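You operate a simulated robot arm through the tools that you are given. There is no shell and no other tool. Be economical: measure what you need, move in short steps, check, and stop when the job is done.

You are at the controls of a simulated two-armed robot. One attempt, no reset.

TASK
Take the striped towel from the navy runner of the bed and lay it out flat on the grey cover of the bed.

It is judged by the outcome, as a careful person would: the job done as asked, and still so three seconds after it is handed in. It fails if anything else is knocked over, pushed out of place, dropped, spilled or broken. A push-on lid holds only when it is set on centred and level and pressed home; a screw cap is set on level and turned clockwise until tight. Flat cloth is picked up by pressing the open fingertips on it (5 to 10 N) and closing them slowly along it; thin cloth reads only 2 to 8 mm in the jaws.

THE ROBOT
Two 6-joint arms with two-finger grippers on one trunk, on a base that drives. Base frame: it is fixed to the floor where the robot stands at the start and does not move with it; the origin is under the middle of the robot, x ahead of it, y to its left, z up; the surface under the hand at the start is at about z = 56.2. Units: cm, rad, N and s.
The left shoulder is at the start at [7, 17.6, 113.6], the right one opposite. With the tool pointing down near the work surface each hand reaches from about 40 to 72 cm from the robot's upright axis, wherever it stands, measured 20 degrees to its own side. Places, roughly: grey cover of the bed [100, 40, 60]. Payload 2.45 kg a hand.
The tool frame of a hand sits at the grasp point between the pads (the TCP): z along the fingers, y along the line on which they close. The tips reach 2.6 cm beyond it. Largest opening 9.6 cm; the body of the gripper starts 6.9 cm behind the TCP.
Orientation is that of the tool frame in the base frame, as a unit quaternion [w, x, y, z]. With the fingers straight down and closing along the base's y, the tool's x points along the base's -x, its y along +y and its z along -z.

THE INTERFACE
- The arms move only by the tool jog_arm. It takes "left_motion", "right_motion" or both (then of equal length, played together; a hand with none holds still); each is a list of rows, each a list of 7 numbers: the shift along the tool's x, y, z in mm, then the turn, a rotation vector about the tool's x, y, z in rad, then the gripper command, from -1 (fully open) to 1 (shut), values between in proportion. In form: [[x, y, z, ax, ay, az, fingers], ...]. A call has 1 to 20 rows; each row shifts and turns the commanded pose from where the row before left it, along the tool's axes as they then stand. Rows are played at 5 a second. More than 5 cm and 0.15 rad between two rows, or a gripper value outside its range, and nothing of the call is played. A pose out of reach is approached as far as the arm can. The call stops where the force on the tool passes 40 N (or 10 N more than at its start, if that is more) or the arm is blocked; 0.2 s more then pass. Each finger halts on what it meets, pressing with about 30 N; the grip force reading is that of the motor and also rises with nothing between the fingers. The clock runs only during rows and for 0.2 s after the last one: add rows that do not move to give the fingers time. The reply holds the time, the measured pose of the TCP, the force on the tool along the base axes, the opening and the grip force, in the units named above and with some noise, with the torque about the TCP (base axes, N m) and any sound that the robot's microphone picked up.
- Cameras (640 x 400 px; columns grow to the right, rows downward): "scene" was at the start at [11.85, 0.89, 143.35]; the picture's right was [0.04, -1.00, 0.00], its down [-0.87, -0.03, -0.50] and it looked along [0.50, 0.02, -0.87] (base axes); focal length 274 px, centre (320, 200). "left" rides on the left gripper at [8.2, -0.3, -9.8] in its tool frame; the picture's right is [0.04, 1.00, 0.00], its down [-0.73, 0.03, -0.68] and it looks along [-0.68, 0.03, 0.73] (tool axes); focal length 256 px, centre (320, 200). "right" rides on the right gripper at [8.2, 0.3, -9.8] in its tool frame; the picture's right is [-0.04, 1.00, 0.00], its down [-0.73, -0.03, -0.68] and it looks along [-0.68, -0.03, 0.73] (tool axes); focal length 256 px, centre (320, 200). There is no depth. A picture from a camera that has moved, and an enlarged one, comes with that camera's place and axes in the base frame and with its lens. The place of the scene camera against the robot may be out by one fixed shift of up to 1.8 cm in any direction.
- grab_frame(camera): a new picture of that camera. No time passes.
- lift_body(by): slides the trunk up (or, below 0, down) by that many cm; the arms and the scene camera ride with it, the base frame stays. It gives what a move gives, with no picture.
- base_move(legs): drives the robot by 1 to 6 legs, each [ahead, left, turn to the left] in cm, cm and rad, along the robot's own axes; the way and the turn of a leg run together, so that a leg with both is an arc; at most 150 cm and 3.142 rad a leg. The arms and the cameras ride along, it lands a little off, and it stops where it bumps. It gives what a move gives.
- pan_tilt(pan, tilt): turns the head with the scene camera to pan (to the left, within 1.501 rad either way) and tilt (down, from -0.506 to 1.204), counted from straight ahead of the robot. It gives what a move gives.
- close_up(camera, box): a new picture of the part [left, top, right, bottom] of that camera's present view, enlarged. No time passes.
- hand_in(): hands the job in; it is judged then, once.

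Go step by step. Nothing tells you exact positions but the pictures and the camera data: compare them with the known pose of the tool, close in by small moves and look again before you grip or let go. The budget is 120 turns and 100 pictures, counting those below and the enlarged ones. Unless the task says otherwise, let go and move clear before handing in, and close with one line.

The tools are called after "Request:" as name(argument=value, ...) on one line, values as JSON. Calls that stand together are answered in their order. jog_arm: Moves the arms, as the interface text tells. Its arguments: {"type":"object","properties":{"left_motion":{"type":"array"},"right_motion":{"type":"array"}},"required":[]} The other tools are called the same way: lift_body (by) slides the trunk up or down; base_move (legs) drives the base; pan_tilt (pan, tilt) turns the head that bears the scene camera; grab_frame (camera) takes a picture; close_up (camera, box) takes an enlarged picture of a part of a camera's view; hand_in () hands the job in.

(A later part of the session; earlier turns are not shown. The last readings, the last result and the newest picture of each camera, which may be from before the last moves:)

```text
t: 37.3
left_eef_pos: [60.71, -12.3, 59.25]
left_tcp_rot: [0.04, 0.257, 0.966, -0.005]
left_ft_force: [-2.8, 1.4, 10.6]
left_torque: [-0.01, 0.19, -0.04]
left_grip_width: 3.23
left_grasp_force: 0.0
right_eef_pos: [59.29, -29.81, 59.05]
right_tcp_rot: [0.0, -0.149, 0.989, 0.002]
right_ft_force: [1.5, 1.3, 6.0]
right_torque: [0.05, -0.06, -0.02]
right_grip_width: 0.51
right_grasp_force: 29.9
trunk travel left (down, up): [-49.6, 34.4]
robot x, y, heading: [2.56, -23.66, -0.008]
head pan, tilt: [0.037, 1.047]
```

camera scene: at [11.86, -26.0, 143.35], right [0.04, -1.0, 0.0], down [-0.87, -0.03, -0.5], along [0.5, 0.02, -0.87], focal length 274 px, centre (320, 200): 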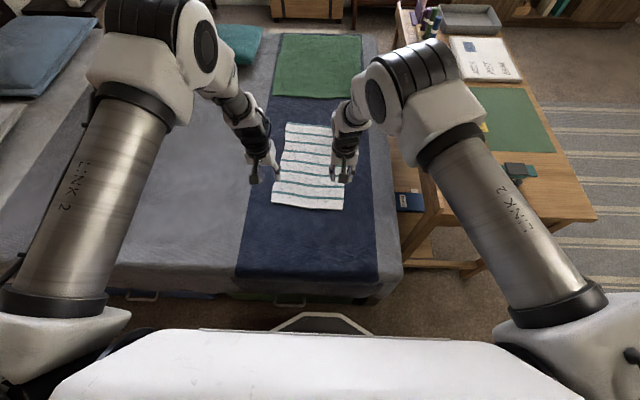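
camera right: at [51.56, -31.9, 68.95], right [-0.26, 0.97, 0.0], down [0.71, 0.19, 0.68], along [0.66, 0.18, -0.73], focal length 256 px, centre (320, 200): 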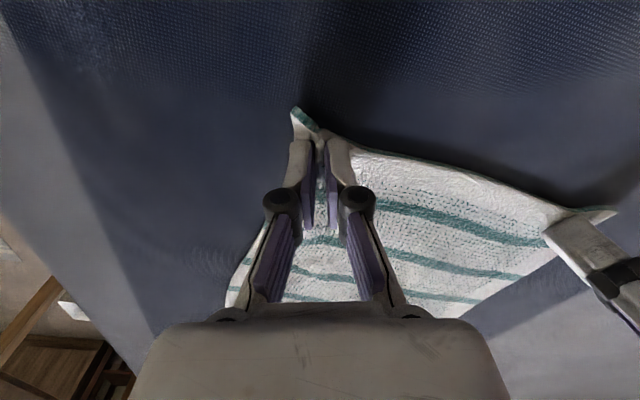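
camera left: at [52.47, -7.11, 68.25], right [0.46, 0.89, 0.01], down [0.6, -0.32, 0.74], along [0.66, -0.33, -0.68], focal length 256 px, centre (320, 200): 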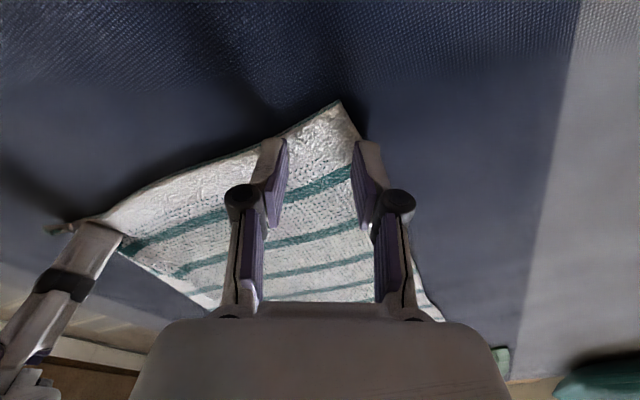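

Request:
jog_arm(left_motion=[[0, 0, 0, 0, 0, 0, 0.34], [0, 0, 0, 0, 0, 0, 0.39], [0, 0, 0.3, 0, 0, 0, 0.44], [0, 0, 0, 0, 0, 0, 0.49], [0, 0, 0.3, 0, 0, 0, 0.54], [0, 0, 0, 0, 0, 0, 0.59], [0, 0, 0.3, 0, 0, 0, 0.64], [0, 0, 0, 0, 0, 0, 0.69], [0, 0, 0.3, 0, 0, 0, 0.74], [0, 0, 0, 0, 0, 0, 0.79], [0, 0, 0, 0, 0, 0, 0.84], [0, 0, 0, 0, 0, 0, 0.89], [0, 0, 0, 0, 0, 0, 0.94], [0, 0, 0, 0, 0, 0, 1], [0, 0, 0, 0, 0, 0, 1]])

Request:
grab_frame(camera="left")

```text
t: 40.5
left_eef_pos: [60.56, -12.38, 59.02]
left_tcp_rot: [0.042, 0.256, 0.966, -0.003]
left_ft_force: [3.7, -4.4, 31.3]
left_torque: [-0.01, 0.12, 0.09]
left_grip_width: 0.41
left_grasp_force: 29.4
right_eef_pos: [59.49, -29.95, 59.15]
right_tcp_rot: [0.001, -0.149, 0.989, 0.002]
right_ft_force: [-0.5, 5.4, 1.8]
right_torque: [0.13, 0.01, -0.04]
right_grip_width: 0.52
right_grasp_force: 29.8
trunk travel left (down, up): [-49.6, 34.4]
robot x, y, heading: [2.26, -23.58, -0.0]
head pan, tilt: [0.037, 1.047]
```

```text
74 pictures are left
camera left: at [52.45, -8.26, 68.06], right [0.46, 0.89, 0.01], down [0.6, -0.32, 0.74], along [0.66, -0.33, -0.68], focal length 256 px, centre (320, 200)
```

left: 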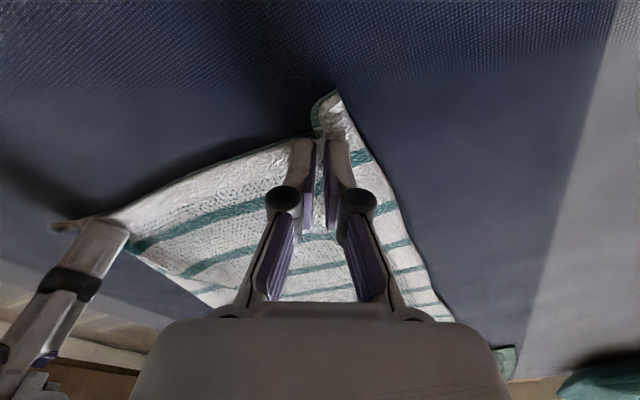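

Both hands hold cloth now (4–5 mm). I lift by raising the trunk.

Request:
lift_body(by=5)

Request:
lift_body(by=27)

Request:
grab_frame(camera="scene")

```text
t: 41.4
left_eef_pos: [60.56, -12.4, 63.72]
left_tcp_rot: [0.039, 0.256, 0.966, -0.005]
left_ft_force: [0.7, -5.7, 0.1]
left_torque: [-0.13, -0.01, 0.03]
left_grip_width: 0.32
left_grasp_force: 30.0
right_eef_pos: [59.55, -29.77, 63.99]
right_tcp_rot: [-0.002, -0.149, 0.989, 0.002]
right_ft_force: [0.5, 5.1, -0.9]
right_torque: [0.1, -0.01, -0.03]
right_grip_width: 0.51
right_grasp_force: 29.8
trunk travel left (down, up): [-54.6, 29.4]
robot x, y, heading: [2.29, -23.69, 0.002]
head pan, tilt: [0.037, 1.047]
```

```text
t: 44.2
left_eef_pos: [60.65, -12.31, 90.86]
left_tcp_rot: [0.039, 0.256, 0.966, -0.005]
left_ft_force: [-0.1, -4.9, 0.9]
left_torque: [-0.15, -0.01, 0.12]
left_grip_width: 0.31
left_grasp_force: 30.1
right_eef_pos: [59.49, -29.81, 90.97]
right_tcp_rot: [-0.001, -0.148, 0.989, 0.002]
right_ft_force: [0.3, 4.6, -1.0]
right_torque: [0.1, 0.01, -0.06]
right_grip_width: 0.47
right_grasp_force: 29.7
trunk travel left (down, up): [-81.6, 2.4]
robot x, y, heading: [2.44, -23.26, -0.005]
head pan, tilt: [0.037, 1.047]
```

```text
73 pictures are left
camera scene: at [14.44, -22.67, 162.95], right [0.04, -1.0, 0.0], down [-0.87, -0.03, -0.5], along [0.5, 0.02, -0.87], focal length 274 px, centre (320, 200)
```

scene: 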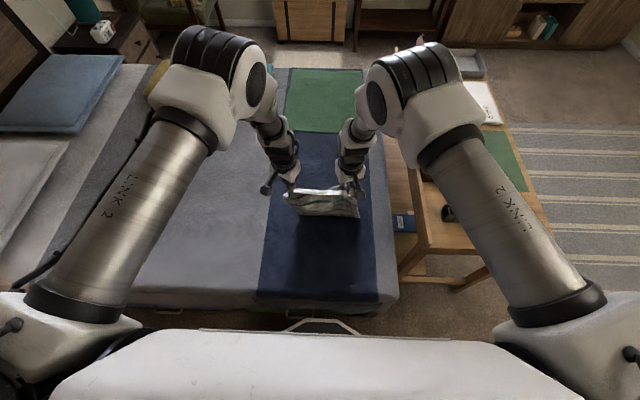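

Request:
jog_arm(left_motion=[[0, -2, -20, 0, 0, 0, 1], [0, -2, -20, 0, 0, 0, 1], [0, 0, -20, 0, 0, 0, 1], [0, 0, -20, 0, 0, 0, 1], [0, 0, -20, 0, 0, 0, 1], [0, 0, -10, 0, 0, 0, 1]], right_motion=[[0, 0, -20, 0, 0, 0, 1], [0, 0, -20, 0, 0, 0, 1], [0, 0, -20, 0, 0, 0, 1], [0, 0, -20, 0, 0, 0, 1], [0, 0, -20, 0, 0, 0, 1], [0, 0, -10, 0, 0, 0, 1]])

Request:
grab_frame(camera="left")

Request:
grab_frame(camera="scene")

```text
t: 45.6
left_eef_pos: [59.74, -12.44, 101.74]
left_tcp_rot: [0.04, 0.256, 0.966, -0.004]
left_ft_force: [0.0, -0.8, -0.4]
left_torque: [0.02, 0.0, -0.05]
left_grip_width: 0.0
left_grasp_force: 28.0
right_eef_pos: [60.28, -31.18, 101.62]
right_tcp_rot: [-0.001, -0.149, 0.989, 0.003]
right_ft_force: [0.3, -0.4, -1.5]
right_torque: [-0.01, -0.01, -0.06]
right_grip_width: 0.5
right_grasp_force: 29.8
right hand out of reach, approached as far as the arm can: row 2, 3, 4, 6
trunk travel left (down, up): [-81.6, 2.4]
robot x, y, heading: [2.72, -23.32, -0.009]
head pan, tilt: [0.037, 1.047]
```

```text
72 pictures are left
camera left: at [51.64, -8.24, 110.85], right [0.46, 0.89, 0.01], down [0.6, -0.32, 0.73], along [0.65, -0.33, -0.68], focal length 256 px, centre (320, 200)
```

left: 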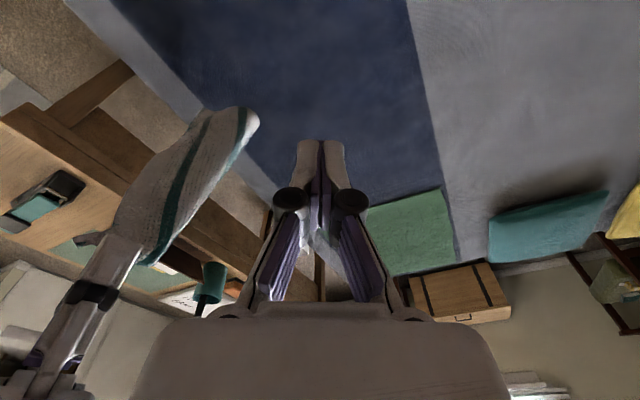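

```text
71 pictures are left
camera scene: at [14.41, -22.66, 162.95], right [0.04, -1.0, 0.0], down [-0.87, -0.03, -0.5], along [0.5, 0.02, -0.87], focal length 274 px, centre (320, 200)
```

scene: 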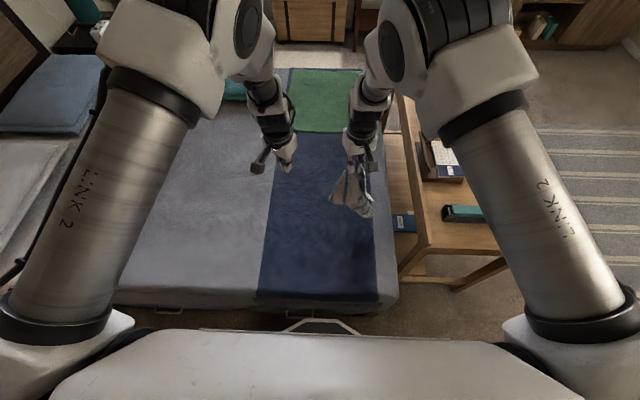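

Raising the arm made the right hand swing outward and pulled the cloth from the left. The towel now hangs from the right hand only. I'll carry it over the grey cover and lay it there, then spread it corner by corner.

Request:
base_move(legs=[[-2.5, 0, 0], [0, 55, 0]])

Request:
grab_frame(camera="scene")

Request:
grab_frame(camera="left")

```text
t: 49.2
left_eef_pos: [56.97, 43.82, 101.8]
left_tcp_rot: [0.04, 0.252, 0.967, -0.004]
left_ft_force: [0.4, -0.5, 0.3]
left_torque: [0.04, -0.03, -0.01]
left_grip_width: 0.01
left_grasp_force: 28.9
right_eef_pos: [57.82, 24.91, 101.71]
right_tcp_rot: [-0.002, -0.153, 0.988, 0.003]
right_ft_force: [1.0, -1.0, -0.8]
right_torque: [-0.07, -0.02, -0.02]
right_grip_width: 0.43
right_grasp_force: 30.5
trunk travel left (down, up): [-81.6, 2.4]
robot x, y, heading: [-0.2, 32.15, 0.007]
head pan, tilt: [0.037, 1.047]
```

```text
70 pictures are left
camera scene: at [11.73, 32.97, 162.95], right [0.04, -1.0, 0.0], down [-0.87, -0.04, -0.5], along [0.5, 0.02, -0.87], focal length 274 px, centre (320, 200)
```

scene: 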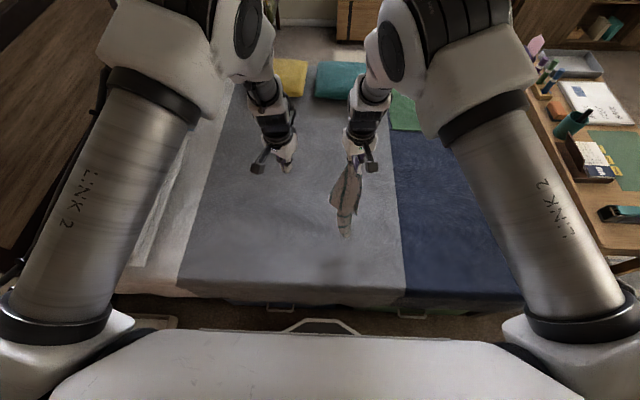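

```text
69 pictures are left
camera left: at [48.83, 47.77, 110.84], right [0.45, 0.89, 0.01], down [0.6, -0.31, 0.73], along [0.66, -0.33, -0.68], focal length 256 px, centre (320, 200)
```

left: 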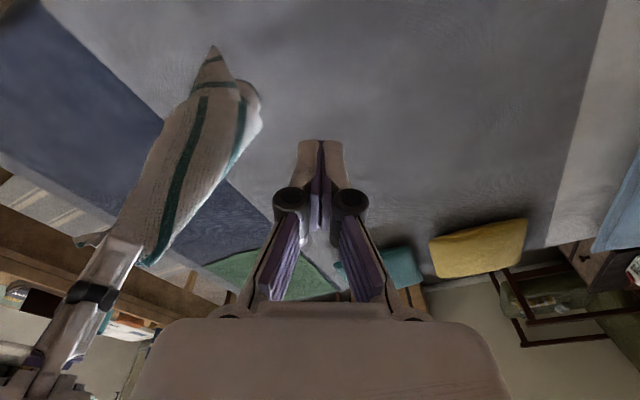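

The towel's tip just reaches the bed. I'll carry it further left over the grey, then lay it down while driving right.

Request:
base_move(legs=[[0, 28, 0]])

Request:
lift_body(by=-8)

Request:
grab_frame(camera="scene")

```text
t: 51.1
left_eef_pos: [56.83, 71.32, 101.92]
left_tcp_rot: [0.039, 0.254, 0.966, -0.003]
left_ft_force: [0.0, 0.8, -0.3]
left_torque: [0.03, -0.01, 0.01]
left_grip_width: 0.01
left_grasp_force: 28.5
right_eef_pos: [57.57, 52.56, 101.73]
right_tcp_rot: [-0.002, -0.15, 0.989, 0.004]
right_ft_force: [0.4, -0.1, -0.4]
right_torque: [-0.01, 0.02, 0.0]
right_grip_width: 0.47
right_grasp_force: 30.1
trunk travel left (down, up): [-81.6, 2.4]
robot x, y, heading: [-0.67, 59.82, 0.002]
head pan, tilt: [0.037, 1.047]
```

```text
t: 52.3
left_eef_pos: [56.79, 71.43, 93.79]
left_tcp_rot: [0.039, 0.254, 0.966, -0.005]
left_ft_force: [-0.1, 0.1, -0.2]
left_torque: [0.01, -0.05, -0.01]
left_grip_width: 0.0
left_grasp_force: 28.4
right_eef_pos: [57.59, 52.62, 93.63]
right_tcp_rot: [-0.003, -0.151, 0.989, 0.003]
right_ft_force: [1.2, 1.0, -1.3]
right_torque: [-0.04, 0.0, 0.01]
right_grip_width: 0.48
right_grasp_force: 30.1
trunk travel left (down, up): [-73.6, 10.4]
robot x, y, heading: [-0.4, 59.93, 0.005]
head pan, tilt: [0.037, 1.047]
```

```text
68 pictures are left
camera scene: at [11.56, 60.9, 154.96], right [0.04, -1.0, 0.0], down [-0.87, -0.03, -0.5], along [0.5, 0.02, -0.87], focal length 274 px, centre (320, 200)
```

scene: 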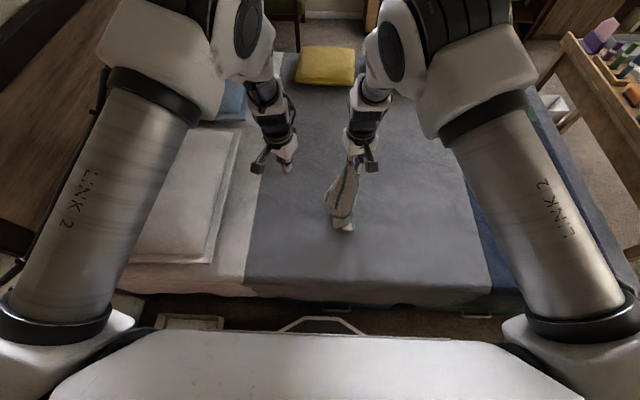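

Request:
base_move(legs=[[0, -10, 0]])

Request:
lift_body(by=-9)

Request:
base_move(legs=[[0, -11, 0]])

Request:
lift_body(by=-9)

Request:
base_move(legs=[[0, -11, 0]])

Request:
lift_body(by=-9)

Request:
grab_frame(camera="scene")

Request:
grab_frame(camera="left")

```text
t: 53.4
left_eef_pos: [56.85, 61.84, 93.81]
left_tcp_rot: [0.039, 0.253, 0.967, -0.005]
left_ft_force: [-0.7, 0.1, -0.1]
left_torque: [0.02, 0.0, 0.0]
left_grip_width: 0.02
left_grasp_force: 28.5
right_eef_pos: [57.56, 43.05, 93.56]
right_tcp_rot: [-0.002, -0.151, 0.989, 0.003]
right_ft_force: [0.5, 0.0, -0.7]
right_torque: [0.0, 0.03, -0.01]
right_grip_width: 0.5
right_grasp_force: 30.1
trunk travel left (down, up): [-73.6, 10.4]
robot x, y, heading: [-0.27, 50.37, 0.009]
head pan, tilt: [0.037, 1.047]
```

```text
t: 54.7
left_eef_pos: [56.82, 61.88, 84.88]
left_tcp_rot: [0.039, 0.252, 0.967, -0.005]
left_ft_force: [0.1, 0.8, 0.3]
left_torque: [0.02, -0.02, -0.04]
left_grip_width: 0.0
left_grasp_force: 28.9
right_eef_pos: [57.68, 42.99, 84.65]
right_tcp_rot: [-0.001, -0.152, 0.988, 0.003]
right_ft_force: [-0.6, 0.9, 0.6]
right_torque: [-0.03, -0.04, -0.03]
right_grip_width: 0.47
right_grasp_force: 29.8
trunk travel left (down, up): [-64.6, 19.4]
robot x, y, heading: [-0.05, 50.34, 0.004]
head pan, tilt: [0.037, 1.047]
```

```text
t: 55.9
left_eef_pos: [56.93, 50.9, 84.77]
left_tcp_rot: [0.039, 0.252, 0.967, -0.005]
left_ft_force: [-0.4, -0.3, -0.2]
left_torque: [0.01, -0.02, -0.04]
left_grip_width: 0.01
left_grasp_force: 28.8
right_eef_pos: [57.71, 32.19, 84.61]
right_tcp_rot: [-0.002, -0.153, 0.988, 0.004]
right_ft_force: [-0.2, -0.3, -0.2]
right_torque: [-0.03, -0.01, -0.02]
right_grip_width: 0.49
right_grasp_force: 30.0
trunk travel left (down, up): [-64.6, 19.4]
robot x, y, heading: [-0.23, 39.05, 0.006]
head pan, tilt: [0.037, 1.047]
```

```text
t: 57.1
left_eef_pos: [56.83, 51.0, 75.73]
left_tcp_rot: [0.038, 0.252, 0.967, -0.005]
left_ft_force: [-0.3, -1.0, -0.5]
left_torque: [-0.01, -0.03, 0.0]
left_grip_width: 0.0
left_grasp_force: 28.9
right_eef_pos: [57.59, 32.16, 75.77]
right_tcp_rot: [-0.001, -0.152, 0.988, 0.003]
right_ft_force: [0.7, 0.0, -0.5]
right_torque: [-0.01, -0.01, -0.04]
right_grip_width: 0.44
right_grasp_force: 29.8
trunk travel left (down, up): [-55.6, 28.4]
robot x, y, heading: [-0.31, 39.01, 0.006]
head pan, tilt: [0.037, 1.047]
```

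```text
t: 58.3
left_eef_pos: [56.87, 39.85, 75.93]
left_tcp_rot: [0.039, 0.251, 0.967, -0.003]
left_ft_force: [0.4, -0.3, 0.5]
left_torque: [0.04, 0.03, 0.03]
left_grip_width: 0.0
left_grasp_force: 29.0
right_eef_pos: [57.77, 21.15, 75.75]
right_tcp_rot: [-0.002, -0.154, 0.988, 0.002]
right_ft_force: [-1.2, -0.5, -0.3]
right_torque: [-0.05, -0.01, -0.04]
right_grip_width: 0.49
right_grasp_force: 29.8
trunk travel left (down, up): [-55.6, 28.4]
robot x, y, heading: [0.02, 28.2, 0.006]
head pan, tilt: [0.037, 1.047]
```

```text
t: 59.6
left_eef_pos: [56.92, 40.01, 66.97]
left_tcp_rot: [0.039, 0.251, 0.967, -0.005]
left_ft_force: [0.0, 0.5, 0.5]
left_torque: [0.02, 0.01, 0.01]
left_grip_width: 0.01
left_grasp_force: 28.4
right_eef_pos: [57.81, 21.11, 66.63]
right_tcp_rot: [-0.002, -0.153, 0.988, 0.004]
right_ft_force: [0.4, -0.1, -1.2]
right_torque: [-0.05, -0.01, -0.01]
right_grip_width: 0.49
right_grasp_force: 30.1
trunk travel left (down, up): [-46.6, 37.4]
robot x, y, heading: [0.2, 28.42, 0.008]
head pan, tilt: [0.037, 1.047]
```

```text
67 pictures are left
camera scene: at [11.72, 29.22, 127.96], right [0.05, -1.0, 0.0], down [-0.86, -0.04, -0.5], along [0.5, 0.02, -0.87], focal length 274 px, centre (320, 200)
```

scene: 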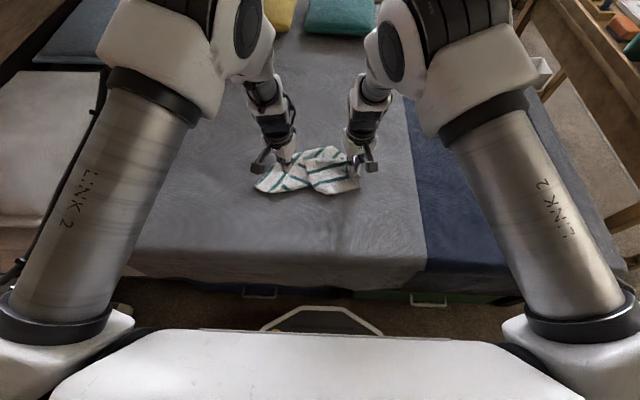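

```text
66 pictures are left
camera left: at [48.83, 44.02, 75.86], right [0.45, 0.89, 0.01], down [0.6, -0.31, 0.73], along [0.66, -0.33, -0.68], focal length 256 px, centre (320, 200)
```

left: 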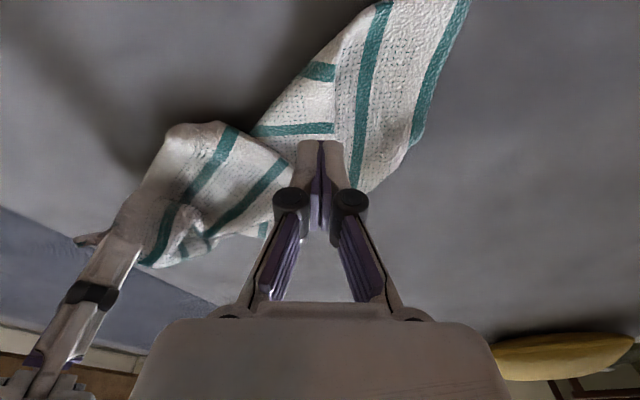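

Request:
jog_arm(left_motion=[[0, 30, -40, 0, 0, 0, 0.2], [0, 30, -40, 0, 0, 0, 0.2], [0, 20, -20, 0, 0, 0, 0.2]])

Request:
base_move(legs=[[0, -8, 0]])

Request:
lift_body(by=-5.5)

Request:
base_move(legs=[[0, -6, 0]])

Request:
grab_frame(camera="scene")

Request:
grab_frame(camera="left")

```text
t: 60.4
left_eef_pos: [58.9, 45.72, 76.9]
left_tcp_rot: [0.041, 0.251, 0.967, -0.007]
left_ft_force: [-0.2, -0.9, 0.3]
left_torque: [0.01, 0.02, 0.0]
left_grip_width: 3.84
left_grasp_force: 0.2
left hand out of reach, approached as far as the arm can: row 3
right_eef_pos: [57.86, 21.24, 66.63]
right_tcp_rot: [-0.002, -0.154, 0.988, 0.004]
right_ft_force: [-0.1, 1.0, 0.2]
right_torque: [-0.04, -0.01, -0.04]
right_grip_width: 0.49
right_grasp_force: 30.1
trunk travel left (down, up): [-46.6, 37.4]
robot x, y, heading: [-0.16, 28.29, 0.01]
head pan, tilt: [0.037, 1.047]
```

```text
t: 61.4
left_eef_pos: [59.05, 37.48, 76.79]
left_tcp_rot: [0.04, 0.252, 0.967, -0.006]
left_ft_force: [-0.2, -0.5, 0.0]
left_torque: [0.06, 0.02, 0.02]
left_grip_width: 3.84
left_grasp_force: 0.0
right_eef_pos: [57.92, 12.86, 66.7]
right_tcp_rot: [-0.002, -0.152, 0.988, 0.004]
right_ft_force: [0.2, -0.1, -0.4]
right_torque: [0.0, -0.01, -0.01]
right_grip_width: 0.48
right_grasp_force: 30.0
trunk travel left (down, up): [-46.6, 37.4]
robot x, y, heading: [-0.2, 20.77, 0.011]
head pan, tilt: [0.037, 1.047]
```

```text
t: 62.4
left_eef_pos: [58.91, 37.65, 71.4]
left_tcp_rot: [0.041, 0.251, 0.967, -0.007]
left_ft_force: [-0.1, 0.2, 1.6]
left_torque: [-0.01, -0.02, 0.03]
left_grip_width: 3.83
left_grasp_force: 0.0
right_eef_pos: [57.85, 12.93, 61.23]
right_tcp_rot: [-0.001, -0.153, 0.988, 0.004]
right_ft_force: [0.1, -0.3, -0.2]
right_torque: [-0.03, -0.03, -0.02]
right_grip_width: 0.5
right_grasp_force: 30.3
trunk travel left (down, up): [-41.1, 42.9]
robot x, y, heading: [-0.13, 20.13, 0.003]
head pan, tilt: [0.037, 1.047]
```

```text
t: 63.4
left_eef_pos: [58.95, 31.66, 71.29]
left_tcp_rot: [0.041, 0.252, 0.967, -0.006]
left_ft_force: [0.8, -0.2, -0.1]
left_torque: [0.06, -0.03, 0.03]
left_grip_width: 3.85
left_grasp_force: 0.1
right_eef_pos: [57.86, 6.95, 61.17]
right_tcp_rot: [-0.001, -0.153, 0.988, 0.004]
right_ft_force: [0.1, -0.5, -0.8]
right_torque: [0.02, -0.01, -0.04]
right_grip_width: 0.51
right_grasp_force: 29.9
trunk travel left (down, up): [-41.1, 42.9]
robot x, y, heading: [0.05, 14.11, 0.005]
head pan, tilt: [0.037, 1.047]
```

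```text
65 pictures are left
camera scene: at [11.87, 15.03, 122.45], right [0.04, -1.0, 0.0], down [-0.87, -0.04, -0.5], along [0.5, 0.02, -0.87], focal length 274 px, centre (320, 200)
```

scene: 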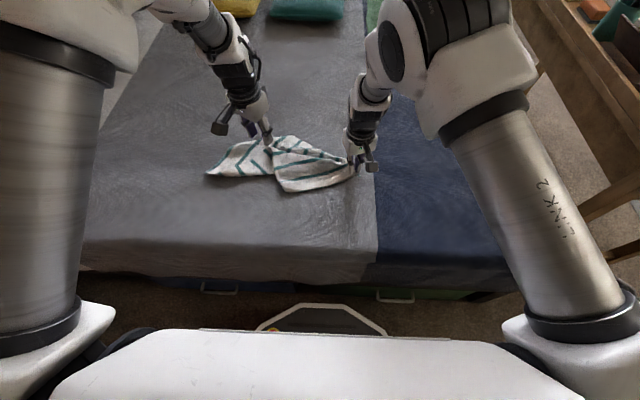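

```text
64 pictures are left
camera left: at [50.9, 35.69, 80.3], right [0.45, 0.89, 0.01], down [0.6, -0.31, 0.74], along [0.66, -0.33, -0.68], focal length 256 px, centre (320, 200)
```

left: 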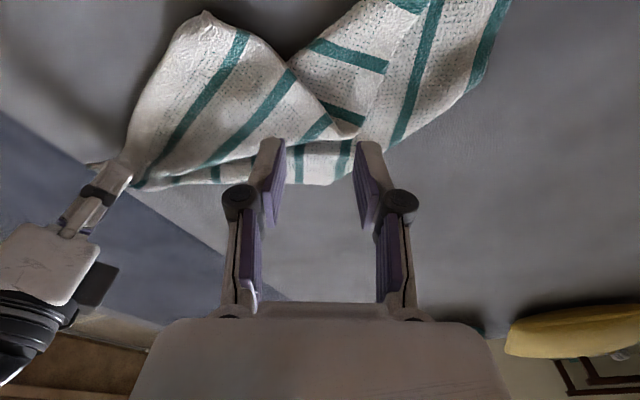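

Request:
close_up(camera="scene", box=[180, 110, 400, 220])

```text
2.91 times, centred on (290, 165) of scene
camera zoom: at [11.87, 15.03, 122.45], right [0.04, -1.0, 0.0], down [-0.87, -0.04, -0.5], along [0.5, 0.02, -0.87], focal length 797 px, centre (407, 302)
```

zoom: 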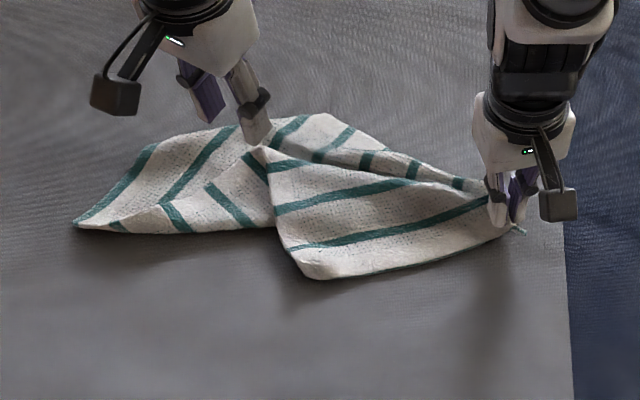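

The towel is face up, with its near-left corner free at about (52, 26) and the near-right corner in the right hand. I'll pull the right hand back 5 cm with the base, then re-grip the free corner with the left hand.

Request:
base_move(legs=[[-5, 0, 0]])

Request:
grab_frame(camera="scene")

Request:
grab_frame(camera="left")

```text
t: 64.3
left_eef_pos: [53.93, 31.62, 71.45]
left_tcp_rot: [0.042, 0.252, 0.967, -0.006]
left_ft_force: [-0.6, 0.3, 0.7]
left_torque: [0.0, -0.04, -0.02]
left_grip_width: 3.85
left_grasp_force: 0.0
right_eef_pos: [52.78, 7.11, 61.3]
right_tcp_rot: [-0.002, -0.153, 0.988, 0.004]
right_ft_force: [0.2, 0.4, 0.2]
right_torque: [-0.04, -0.01, -0.05]
right_grip_width: 0.48
right_grasp_force: 30.4
trunk travel left (down, up): [-41.1, 42.9]
robot x, y, heading: [-4.96, 14.09, 0.013]
head pan, tilt: [0.037, 1.047]
```

```text
62 pictures are left
camera scene: at [6.66, 15.15, 122.48], right [0.04, -1.0, 0.0], down [-0.86, -0.04, -0.5], along [0.5, 0.02, -0.87], focal length 274 px, centre (320, 200)
```

scene: 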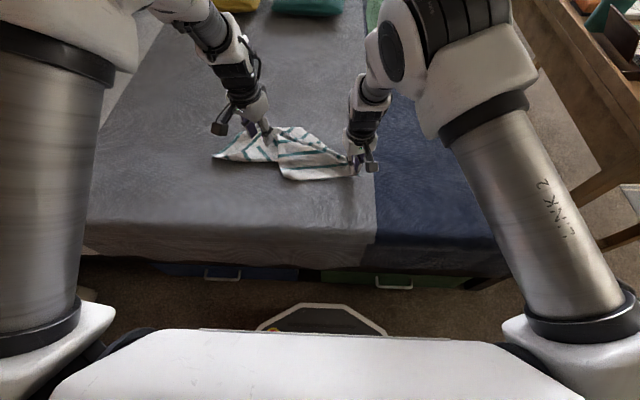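

```text
61 pictures are left
camera left: at [45.75, 35.77, 80.38], right [0.45, 0.89, 0.01], down [0.6, -0.31, 0.74], along [0.66, -0.33, -0.67], focal length 256 px, centre (320, 200)
```

left: 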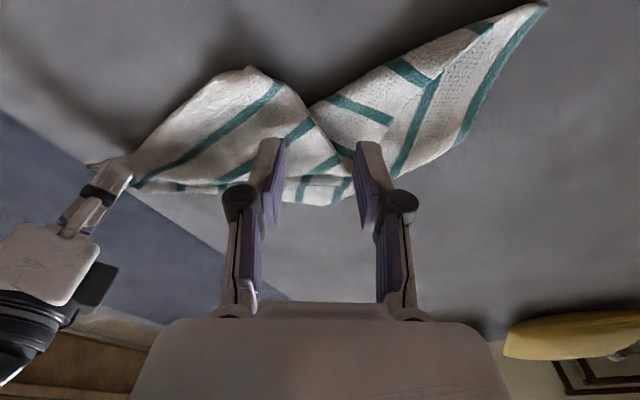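

Request:
jog_arm(left_motion=[[-10, -20, 0, 0, 0, 0.08, 0.29], [-10, -20, 0, 0, 0, 0.07, 0.29], [-10, -20, 20, 0, 0, 0, 0.29], [0, -6, 20, 0, 0, 0, 0.29], [0, 0, 0, 0, 0, 0, 0.29]])

Request:
grab_frame(camera="left")

```text
t: 65.5
left_eef_pos: [53.11, 24.67, 67.32]
left_tcp_rot: [0.042, 0.321, 0.946, -0.005]
left_ft_force: [1.1, 0.3, 0.3]
left_torque: [-0.01, 0.0, -0.04]
left_grip_width: 3.41
left_grasp_force: 0.1
right_eef_pos: [52.93, 7.01, 61.23]
right_tcp_rot: [-0.002, -0.153, 0.988, 0.003]
right_ft_force: [-0.3, 0.6, -0.1]
right_torque: [-0.04, 0.0, -0.03]
right_grip_width: 0.51
right_grasp_force: 30.1
trunk travel left (down, up): [-41.1, 42.9]
robot x, y, heading: [-5.02, 14.23, 0.006]
head pan, tilt: [0.037, 1.047]
```

```text
60 pictures are left
camera left: at [45.51, 29.82, 76.38], right [0.58, 0.82, 0.01], down [0.55, -0.4, 0.74], along [0.61, -0.42, -0.67], focal length 256 px, centre (320, 200)
```

left: 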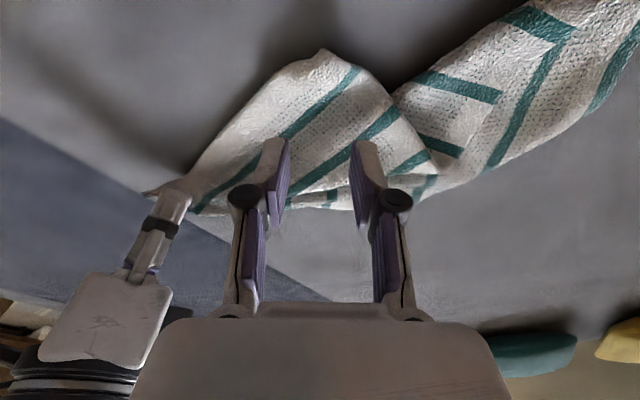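

Request:
jog_arm(left_motion=[[-4, 3, 20, 0, 0, 0, 0.29], [0, 0, 20, 0, 0, 0, 0.29], [0, 0, 20, 0, 0, 0, 0.29], [0, 0, 8, 0, 0, 0, 0.29], [0, 0, 3, 0, 0, 0, 0.29], [0, 0, 3, 0, 0, 0, 0.29]])

```text
t: 66.9
left_eef_pos: [54.19, 24.15, 60.14]
left_tcp_rot: [0.042, 0.323, 0.946, -0.003]
left_ft_force: [-0.2, -0.1, 0.0]
left_torque: [-0.01, -0.01, 0.05]
left_grip_width: 3.4
left_grasp_force: 0.1
right_eef_pos: [52.94, 7.05, 61.21]
right_tcp_rot: [-0.002, -0.153, 0.988, 0.002]
right_ft_force: [0.1, -0.2, 0.7]
right_torque: [-0.05, 0.02, -0.04]
right_grip_width: 0.49
right_grasp_force: 30.0
trunk travel left (down, up): [-41.1, 42.9]
robot x, y, heading: [-4.84, 14.36, 0.004]
head pan, tilt: [0.037, 1.047]
```

Request:
jog_arm(left_motion=[[0, 0, 3, 0, 0, 0, 0.29], [0, 0, 3, 0, 0, 0, 0.29], [0, 0, 2, 0, 0, 0, 0.29]])

Request:
grab_frame(camera="left")

```text
t: 67.7
left_eef_pos: [54.25, 24.09, 59.23]
left_tcp_rot: [0.042, 0.324, 0.945, -0.003]
left_ft_force: [-0.1, 0.3, 0.4]
left_torque: [0.0, -0.03, 0.0]
left_grip_width: 3.43
left_grasp_force: 0.5
right_eef_pos: [52.82, 7.13, 61.18]
right_tcp_rot: [-0.002, -0.153, 0.988, 0.003]
right_ft_force: [0.4, -0.7, 0.2]
right_torque: [-0.03, 0.0, 0.0]
right_grip_width: 0.46
right_grasp_force: 29.9
trunk travel left (down, up): [-41.1, 42.9]
robot x, y, heading: [-5.1, 14.18, 0.007]
head pan, tilt: [0.037, 1.047]
```

```text
59 pictures are left
camera left: at [46.74, 29.26, 68.27], right [0.58, 0.81, 0.02], down [0.54, -0.4, 0.74], along [0.61, -0.42, -0.68], focal length 256 px, centre (320, 200)
```

left: 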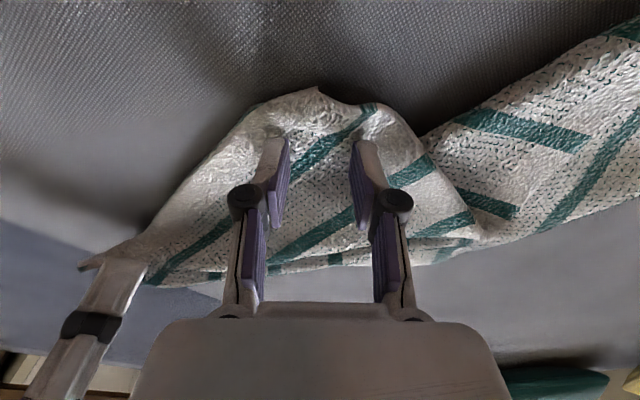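

Request:
jog_arm(left_motion=[[0, 0, 2, 0, 0, 0, 0.29], [0, 0, 1, 0, 0, 0, 0.29]])

```text
t: 68.3
left_eef_pos: [54.22, 24.19, 59.09]
left_tcp_rot: [0.042, 0.323, 0.945, -0.003]
left_ft_force: [-0.3, -0.3, 5.3]
left_torque: [0.0, -0.04, 0.02]
left_grip_width: 3.45
left_grasp_force: 0.4
right_eef_pos: [52.9, 7.12, 61.2]
right_tcp_rot: [-0.001, -0.153, 0.988, 0.004]
right_ft_force: [0.6, 0.5, -0.7]
right_torque: [-0.04, -0.02, 0.03]
right_grip_width: 0.49
right_grasp_force: 30.1
trunk travel left (down, up): [-41.1, 42.9]
robot x, y, heading: [-5.5, 14.62, 0.009]
head pan, tilt: [0.037, 1.047]
```

Request:
jog_arm(left_motion=[[0, 0, 1, 0, 0, 0, 0.34], [0, 0, 0, 0, 0, 0, 0.39], [0, 0, 0.4, 0, 0, 0, 0.44], [0, 0, 0, 0, 0, 0, 0.49], [0, 0, 0.4, 0, 0, 0, 0.54], [0, 0, 0, 0, 0, 0, 0.59], [0, 0, 0.3, 0, 0, 0, 0.64], [0, 0, 0, 0, 0, 0, 0.69], [0, 0, 0.3, 0, 0, 0, 0.74], [0, 0, 0, 0, 0, 0, 0.79], [0, 0, 0, 0, 0, 0, 0.84], [0, 0, 0, 0, 0, 0, 0.89], [0, 0, 0, 0, 0, 0, 0.94], [0, 0, 0, 0, 0, 0, 1], [0, 0, 0, 0, 0, 0, 1]])

Request:
grab_frame(camera="left")

```text
t: 71.5
left_eef_pos: [54.29, 24.02, 58.87]
left_tcp_rot: [0.042, 0.324, 0.945, -0.002]
left_ft_force: [-0.5, -0.3, 6.9]
left_torque: [-0.03, 0.09, 0.01]
left_grip_width: 0.01
left_grasp_force: 28.4
right_eef_pos: [52.82, 6.98, 61.1]
right_tcp_rot: [-0.001, -0.153, 0.988, 0.003]
right_ft_force: [0.2, 0.4, -0.8]
right_torque: [0.01, 0.01, -0.01]
right_grip_width: 0.51
right_grasp_force: 29.6
trunk travel left (down, up): [-41.1, 42.9]
robot x, y, heading: [-4.87, 14.27, 0.007]
head pan, tilt: [0.037, 1.047]
```

```text
58 pictures are left
camera left: at [46.76, 29.21, 67.88], right [0.58, 0.81, 0.02], down [0.54, -0.4, 0.74], along [0.61, -0.42, -0.68], focal length 256 px, centre (320, 200)
```

left: 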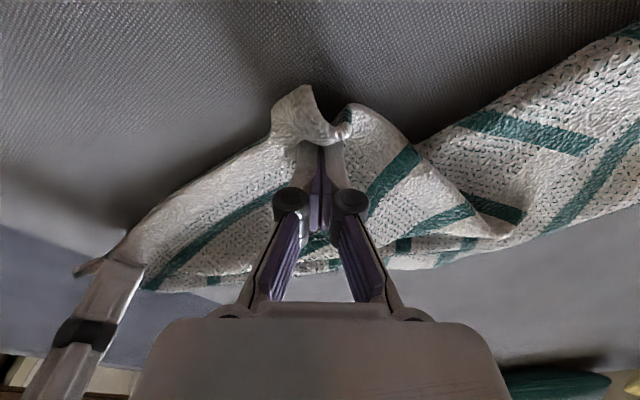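

It slipped at about 6 N. Both earlier successes ran at 10 N or more, so I retry firmer.

Request:
jog_arm(left_motion=[[0, 0, -6, 0, 0, 0, 1], [0, 0, 0, 0, 0, 0, 0.25], [0, 0, 0, 0, 0, 0, 0.25], [0, 0, 5, 0, 0, 0, 0.25], [0, 0, 2, 0, 0, 0, 0.25], [0, 0, 0, 0, 0, 0, 0.25]])

Request:
grab_frame(camera="left")

```text
t: 72.9
left_eef_pos: [54.25, 24.08, 58.95]
left_tcp_rot: [0.044, 0.323, 0.945, -0.003]
left_ft_force: [-1.4, -2.4, 17.4]
left_torque: [-0.23, 0.34, -0.04]
left_grip_width: 3.59
left_grasp_force: 0.5
right_eef_pos: [52.74, 7.02, 61.25]
right_tcp_rot: [0.0, -0.153, 0.988, 0.004]
right_ft_force: [0.2, -0.7, 1.0]
right_torque: [-0.03, -0.04, -0.01]
right_grip_width: 0.51
right_grasp_force: 29.6
trunk travel left (down, up): [-41.1, 42.9]
robot x, y, heading: [-4.77, 14.22, 0.013]
head pan, tilt: [0.037, 1.047]
```

```text
57 pictures are left
camera left: at [46.71, 29.26, 67.93], right [0.58, 0.81, 0.02], down [0.54, -0.4, 0.74], along [0.61, -0.42, -0.67], focal length 256 px, centre (320, 200)
```

left: 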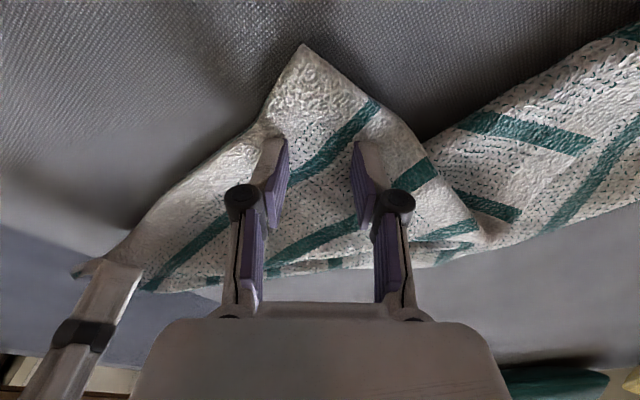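

Request:
jog_arm(left_motion=[[0, 0, -0.6, 0, 0, 0, 0.3], [0, 0, 0, 0, 0, 0, 0.35], [0, 0, 0, 0, 0, 0, 0.4], [0, 0, 0.3, 0, 0, 0, 0.45], [0, 0, 0, 0, 0, 0, 0.5], [0, 0, 0.3, 0, 0, 0, 0.55], [0, 0, 0, 0, 0, 0, 0.6], [0, 0, 0.3, 0, 0, 0, 0.65], [0, 0, 0, 0, 0, 0, 0.7], [0, 0, 0.3, 0, 0, 0, 0.75], [0, 0, 0, 0, 0, 0, 0.8], [0, 0, 0, 0, 0, 0, 0.85], [0, 0, 0, 0, 0, 0, 0.9], [0, 0, 0, 0, 0, 0, 0.95], [0, 0, 0, 0, 0, 0, 1], [0, 0, 0, 0, 0, 0, 1]])

Request:
grab_frame(camera="left")

```text
t: 76.3
left_eef_pos: [54.12, 24.18, 58.81]
left_tcp_rot: [0.044, 0.323, 0.945, -0.003]
left_ft_force: [-8.5, -12.0, 28.4]
left_torque: [-0.26, 0.43, 0.12]
left_grip_width: 0.01
left_grasp_force: 28.7
right_eef_pos: [52.7, 7.07, 61.33]
right_tcp_rot: [-0.001, -0.153, 0.988, 0.003]
right_ft_force: [0.1, 6.2, -0.6]
right_torque: [0.15, -0.01, -0.01]
right_grip_width: 0.46
right_grasp_force: 29.6
trunk travel left (down, up): [-41.1, 42.9]
robot x, y, heading: [-4.79, 14.63, 0.01]
head pan, tilt: [0.037, 1.047]
```

```text
56 pictures are left
camera left: at [46.57, 29.22, 67.82], right [0.58, 0.81, 0.02], down [0.54, -0.4, 0.74], along [0.61, -0.42, -0.67], focal length 256 px, centre (320, 200)
```

left: 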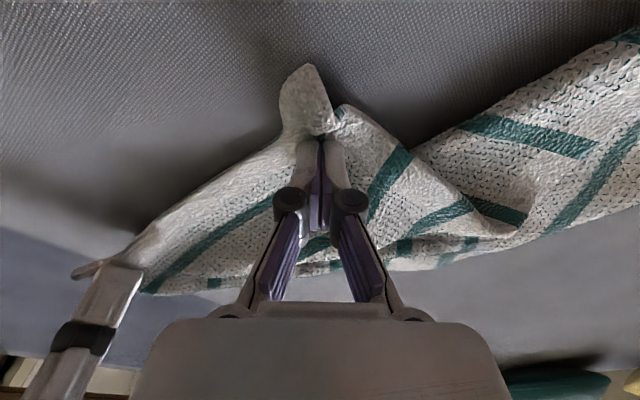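

The cloth is taut between the hands, so the inner finger skids. I'll create slack by moving the right hand inward before retrying.

Request:
jog_arm(left_motion=[[0, 0, -8, 0, 0, 0, 1], [0, 0, 0, 0, 0, 0, 0.29], [0, 0, 0, 0, 0, 0, 0.29], [0, 0, 0, 0, 0, 0, 0.29], [0, 0, 0, 0, 0, 0, 0.29], [0, 0, 0, 0, 0, 0, 0.29]], right_motion=[[0, 0, 0, 0, 0, 0, 1], [0, 0, 0, 0, 0, -0.1, 1], [0, 0, 0, 0, 0, -0.1, 1], [0, 8, 0, 0, 0, 0, 1], [0, 8, 0, 0, 0, 0, 1], [0, 8, 0, 0, 0, 0, 1]])

Request:
grab_frame(camera="left")

```text
t: 77.7
left_eef_pos: [54.34, 24.03, 59.51]
left_tcp_rot: [0.043, 0.323, 0.945, -0.004]
left_ft_force: [-0.3, -0.1, -0.8]
left_torque: [0.05, 0.01, 0.0]
left_grip_width: 3.4
left_grasp_force: 0.1
right_eef_pos: [52.88, 7.13, 61.16]
right_tcp_rot: [-0.001, -0.252, 0.968, 0.003]
right_ft_force: [0.7, 0.8, 0.5]
right_torque: [0.0, -0.03, -0.09]
right_grip_width: 0.48
right_grasp_force: 29.8
right hand out of reach, approached as far as the arm can: row 4, 5, 6
trunk travel left (down, up): [-41.1, 42.9]
robot x, y, heading: [-5.41, 14.21, 0.007]
head pan, tilt: [0.037, 1.047]
```

```text
55 pictures are left
camera left: at [46.73, 29.26, 68.46], right [0.58, 0.81, 0.02], down [0.54, -0.4, 0.74], along [0.61, -0.42, -0.68], focal length 256 px, centre (320, 200)
```

left: 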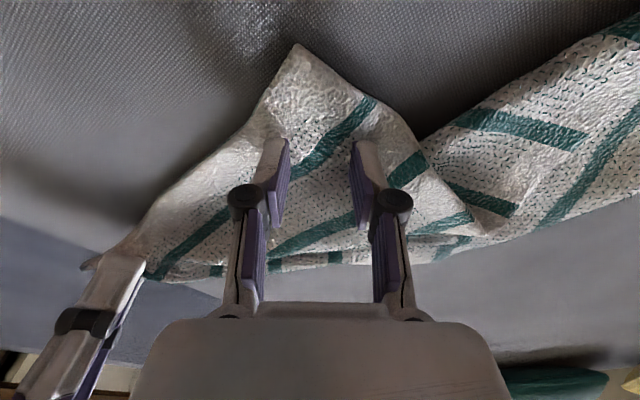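

Request:
jog_arm(right_motion=[[0, 0, 0, 0, 0, 0.12, 1], [0, 0, 0, 0, 0, 0.12, 1], [0, 0, 0, 0, 0, 0.12, 1], [0, 0, 0, 0, 0, 0.12, 1], [0, 8, 0, 0, 0, 0, 1], [0, 8, 0, 0, 0, 0, 1], [0, 8, 0, 0, 0, 0, 1]])

```text
t: 79.3
left_eef_pos: [54.24, 23.98, 59.41]
left_tcp_rot: [0.043, 0.323, 0.945, -0.003]
left_ft_force: [0.1, 0.0, -1.0]
left_torque: [0.0, 0.03, 0.03]
left_grip_width: 3.4
left_grasp_force: 0.0
right_eef_pos: [53.83, 7.93, 61.11]
right_tcp_rot: [-0.003, -0.013, 1.0, 0.003]
right_ft_force: [0.4, -0.3, -0.2]
right_torque: [-0.01, -0.02, 0.11]
right_grip_width: 0.48
right_grasp_force: 29.8
right hand out of reach, approached as far as the arm can: row 5, 6, 7
trunk travel left (down, up): [-41.1, 42.9]
robot x, y, heading: [-5.2, 13.84, 0.012]
head pan, tilt: [0.037, 1.047]
```

Request:
jog_arm(right_motion=[[-10, 6, 0, 0, 0, 0, 1], [-10, 6, 0, 0, 0, 0, 1], [-10, 6, 0, 0, 0, 0, 1]])

Request:
grab_frame(camera="left")

```text
t: 80.1
left_eef_pos: [54.2, 24.11, 59.43]
left_tcp_rot: [0.042, 0.324, 0.945, -0.005]
left_ft_force: [0.7, -0.4, 0.6]
left_torque: [0.0, 0.0, -0.01]
left_grip_width: 3.39
left_grasp_force: 0.0
right_eef_pos: [56.79, 9.75, 60.86]
right_tcp_rot: [-0.002, -0.014, 1.0, 0.003]
right_ft_force: [-0.2, 0.8, 0.0]
right_torque: [-0.05, -0.03, 0.13]
right_grip_width: 0.48
right_grasp_force: 29.9
trunk travel left (down, up): [-41.1, 42.9]
robot x, y, heading: [-5.04, 14.2, 0.01]
head pan, tilt: [0.037, 1.047]
```

```text
54 pictures are left
camera left: at [46.75, 29.26, 68.44], right [0.58, 0.81, 0.02], down [0.54, -0.4, 0.74], along [0.61, -0.42, -0.68], focal length 256 px, centre (320, 200)
```

left: 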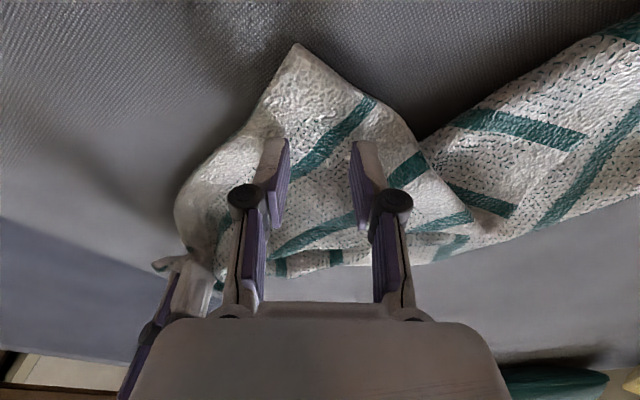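

Slack is there now. I press with the left and close.

Request:
jog_arm(left_motion=[[0, 0, 3, 0, 0, 0, 0.29], [0, 0, 2.5, 0, 0, 0, 0.29], [0, 0, 0, 0, 0, 0, 0.29]])

```text
t: 80.9
left_eef_pos: [54.24, 23.99, 58.9]
left_tcp_rot: [0.043, 0.323, 0.946, -0.004]
left_ft_force: [0.2, -0.8, 6.7]
left_torque: [-0.07, 0.16, 0.03]
left_grip_width: 3.35
left_grasp_force: 0.0
right_eef_pos: [56.77, 9.72, 60.98]
right_tcp_rot: [-0.002, -0.014, 1.0, 0.002]
right_ft_force: [-0.8, -0.7, 0.4]
right_torque: [0.0, -0.04, 0.09]
right_grip_width: 0.47
right_grasp_force: 30.6
trunk travel left (down, up): [-41.1, 42.9]
robot x, y, heading: [-4.8, 14.25, 0.01]
head pan, tilt: [0.037, 1.047]
```

Request:
jog_arm(left_motion=[[0, 0, 1, 0, 0, 0, 0.29], [0, 0, 0.3, 0, 0, 0, 0.34], [0, 0, 0, 0, 0, 0, 0.39], [0, 0, 0.3, 0, 0, 0, 0.44], [0, 0, 0, 0, 0, 0, 0.49], [0, 0, 0.3, 0, 0, 0, 0.54], [0, 0, 0, 0, 0, 0, 0.59], [0, 0, 0.3, 0, 0, 0, 0.64], [0, 0, 0, 0, 0, 0, 0.69], [0, 0, 0.3, 0, 0, 0, 0.74], [0, 0, 0, 0, 0, 0, 0.79], [0, 0, 0, 0, 0, 0, 0.84], [0, 0, 0, 0, 0, 0, 0.89], [0, 0, 0, 0, 0, 0, 0.94], [0, 0, 0, 0, 0, 0, 1], [0, 0, 0, 0, 0, 0, 1]])

Request:
grab_frame(camera="left")

```text
t: 84.3
left_eef_pos: [54.24, 23.99, 58.83]
left_tcp_rot: [0.043, 0.323, 0.945, -0.003]
left_ft_force: [-4.3, -2.9, 26.4]
left_torque: [0.02, 0.28, 0.02]
left_grip_width: 0.0
left_grasp_force: 29.1
right_eef_pos: [56.61, 9.78, 61.21]
right_tcp_rot: [-0.001, -0.014, 1.0, 0.003]
right_ft_force: [0.0, -1.1, 0.0]
right_torque: [0.03, 0.02, 0.13]
right_grip_width: 0.46
right_grasp_force: 30.0
trunk travel left (down, up): [-41.1, 42.9]
robot x, y, heading: [-5.14, 14.36, 0.005]
head pan, tilt: [0.037, 1.047]
```

```text
53 pictures are left
camera left: at [46.68, 29.21, 67.8], right [0.58, 0.81, 0.02], down [0.54, -0.4, 0.74], along [0.61, -0.42, -0.67], focal length 256 px, centre (320, 200)
```

left: 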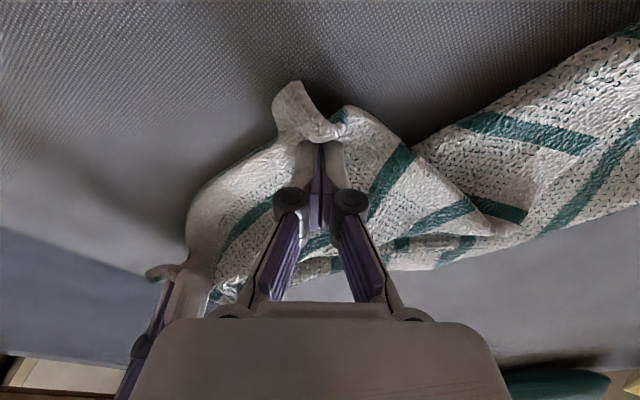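

Request:
jog_arm(left_motion=[[0, 0, -10, 0, 0, 0, 1], [-5, 2, 0, 0, 0.04, 0, -0.05], [-4, 2, 0, 0, 0.04, 0, -0.05], [0, 0, 0, 0, 0, 0, -0.05], [0, 0, 5, 0, 0, 0, -0.05], [0, 0, 3, 0, 0, 0, -0.05], [0, 0, 0, 0, 0, 0, -0.05]])

Request:
grab_frame(camera="left")

```text
t: 85.9
left_eef_pos: [53.95, 23.72, 59.24]
left_tcp_rot: [0.006, 0.323, 0.946, 0.006]
left_ft_force: [-0.6, 0.3, 0.5]
left_torque: [0.01, 0.0, -0.01]
left_grip_width: 5.03
left_grasp_force: 0.2
left hand out of reach, approached as far as the arm can: row 3
right_eef_pos: [56.84, 9.7, 60.9]
right_tcp_rot: [-0.003, -0.014, 1.0, 0.002]
right_ft_force: [-0.5, 0.6, -0.4]
right_torque: [-0.03, -0.01, 0.12]
right_grip_width: 0.48
right_grasp_force: 30.1
trunk travel left (down, up): [-41.1, 42.9]
robot x, y, heading: [-4.63, 14.22, 0.005]
head pan, tilt: [0.037, 1.047]
```

```text
52 pictures are left
camera left: at [47.08, 28.35, 68.88], right [0.58, 0.81, 0.02], down [0.59, -0.43, 0.69], along [0.56, -0.39, -0.73], focal length 256 px, centre (320, 200)
```

left: 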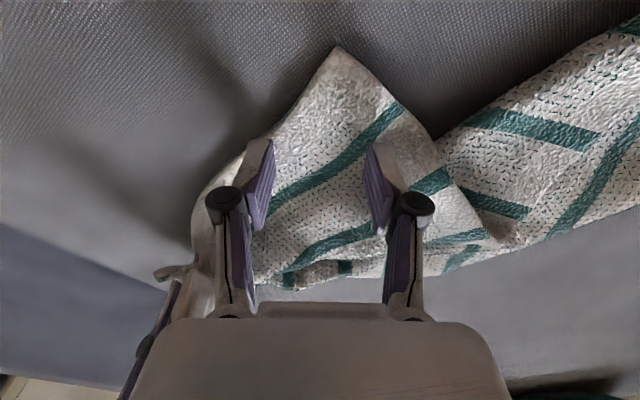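

Request:
jog_arm(left_motion=[[0, 0, -5, 0, 0, 0, -0.05], [-3, 8, 0, 0, 0, 0, -0.05], [0, 0, 5, 0, 0, 0, -0.05], [0, 0, 3, 0, 0, 0, -0.05], [0, 0, 0, 0, 0, 0, -0.05]])

```text
t: 87.1
left_eef_pos: [53.93, 23.86, 59.27]
left_tcp_rot: [0.006, 0.323, 0.946, 0.006]
left_ft_force: [-0.3, 1.2, -0.6]
left_torque: [0.03, 0.03, -0.02]
left_grip_width: 5.04
left_grasp_force: 0.1
left hand out of reach, approached as far as the arm can: row 2
right_eef_pos: [56.76, 9.82, 60.92]
right_tcp_rot: [-0.003, -0.014, 1.0, 0.003]
right_ft_force: [0.2, -0.6, 0.1]
right_torque: [-0.02, -0.01, 0.1]
right_grip_width: 0.48
right_grasp_force: 30.5
trunk travel left (down, up): [-41.1, 42.9]
robot x, y, heading: [-5.1, 14.21, 0.005]
head pan, tilt: [0.037, 1.047]
```

Request:
jog_arm(left_motion=[[0, 0, -6, 0, -0.05, 0, -0.05], [0, 0, 0, 0, -0.05, 0, -0.05], [-3, 6, 0, 0, 0, 0, -0.05], [-3, 6, 0, 0, 0, 0, -0.05], [0, 0, 5, 0, 0, 0, -0.05], [0, 0, 0, 0, 0, 0, -0.05]])

Request:
grab_frame(camera="left")

```text
t: 88.5
left_eef_pos: [55.38, 24.35, 59.31]
left_tcp_rot: [0.051, 0.324, 0.945, -0.007]
left_ft_force: [0.4, -0.6, 1.8]
left_torque: [0.0, 0.0, 0.01]
left_grip_width: 5.02
left_grasp_force: 0.2
right_eef_pos: [56.77, 9.76, 60.87]
right_tcp_rot: [-0.002, -0.014, 1.0, 0.002]
right_ft_force: [-0.6, -0.2, -0.7]
right_torque: [-0.01, 0.0, 0.08]
right_grip_width: 0.5
right_grasp_force: 30.2
trunk travel left (down, up): [-41.1, 42.9]
robot x, y, heading: [-4.74, 14.14, 0.013]
head pan, tilt: [0.037, 1.047]
```

```text
51 pictures are left
camera left: at [47.71, 29.63, 68.17], right [0.58, 0.81, 0.02], down [0.53, -0.39, 0.75], along [0.62, -0.43, -0.66], focal length 256 px, centre (320, 200)
```

left: 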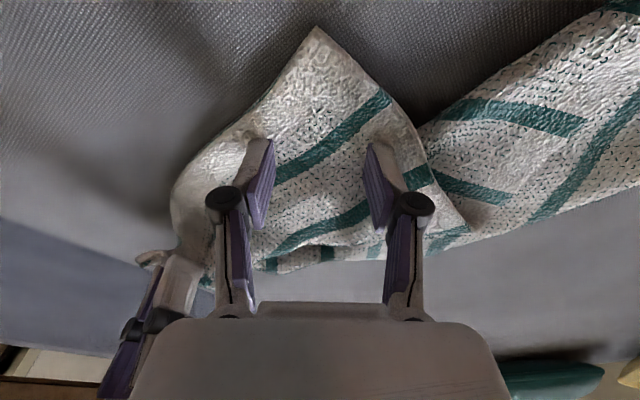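

Good placement. I press further and close slowly from 5 cm.

Request:
jog_arm(left_motion=[[0, 0, 2, 0, 0, 0, -0.05], [0, 0, 1.5, 0, 0, 0, -0.05], [0, 0, 0, 0, 0, 0, -0.05]])

```text
t: 89.3
left_eef_pos: [55.35, 24.34, 59.11]
left_tcp_rot: [0.052, 0.323, 0.945, -0.007]
left_ft_force: [0.2, -1.1, 4.6]
left_torque: [0.08, -0.11, 0.0]
left_grip_width: 5.13
left_grasp_force: 0.1
right_eef_pos: [56.78, 9.73, 60.92]
right_tcp_rot: [-0.001, -0.014, 1.0, 0.003]
right_ft_force: [0.6, 0.0, 0.0]
right_torque: [-0.04, 0.02, 0.12]
right_grip_width: 0.48
right_grasp_force: 29.9
trunk travel left (down, up): [-41.1, 42.9]
robot x, y, heading: [-4.95, 13.83, 0.01]
head pan, tilt: [0.037, 1.047]
```

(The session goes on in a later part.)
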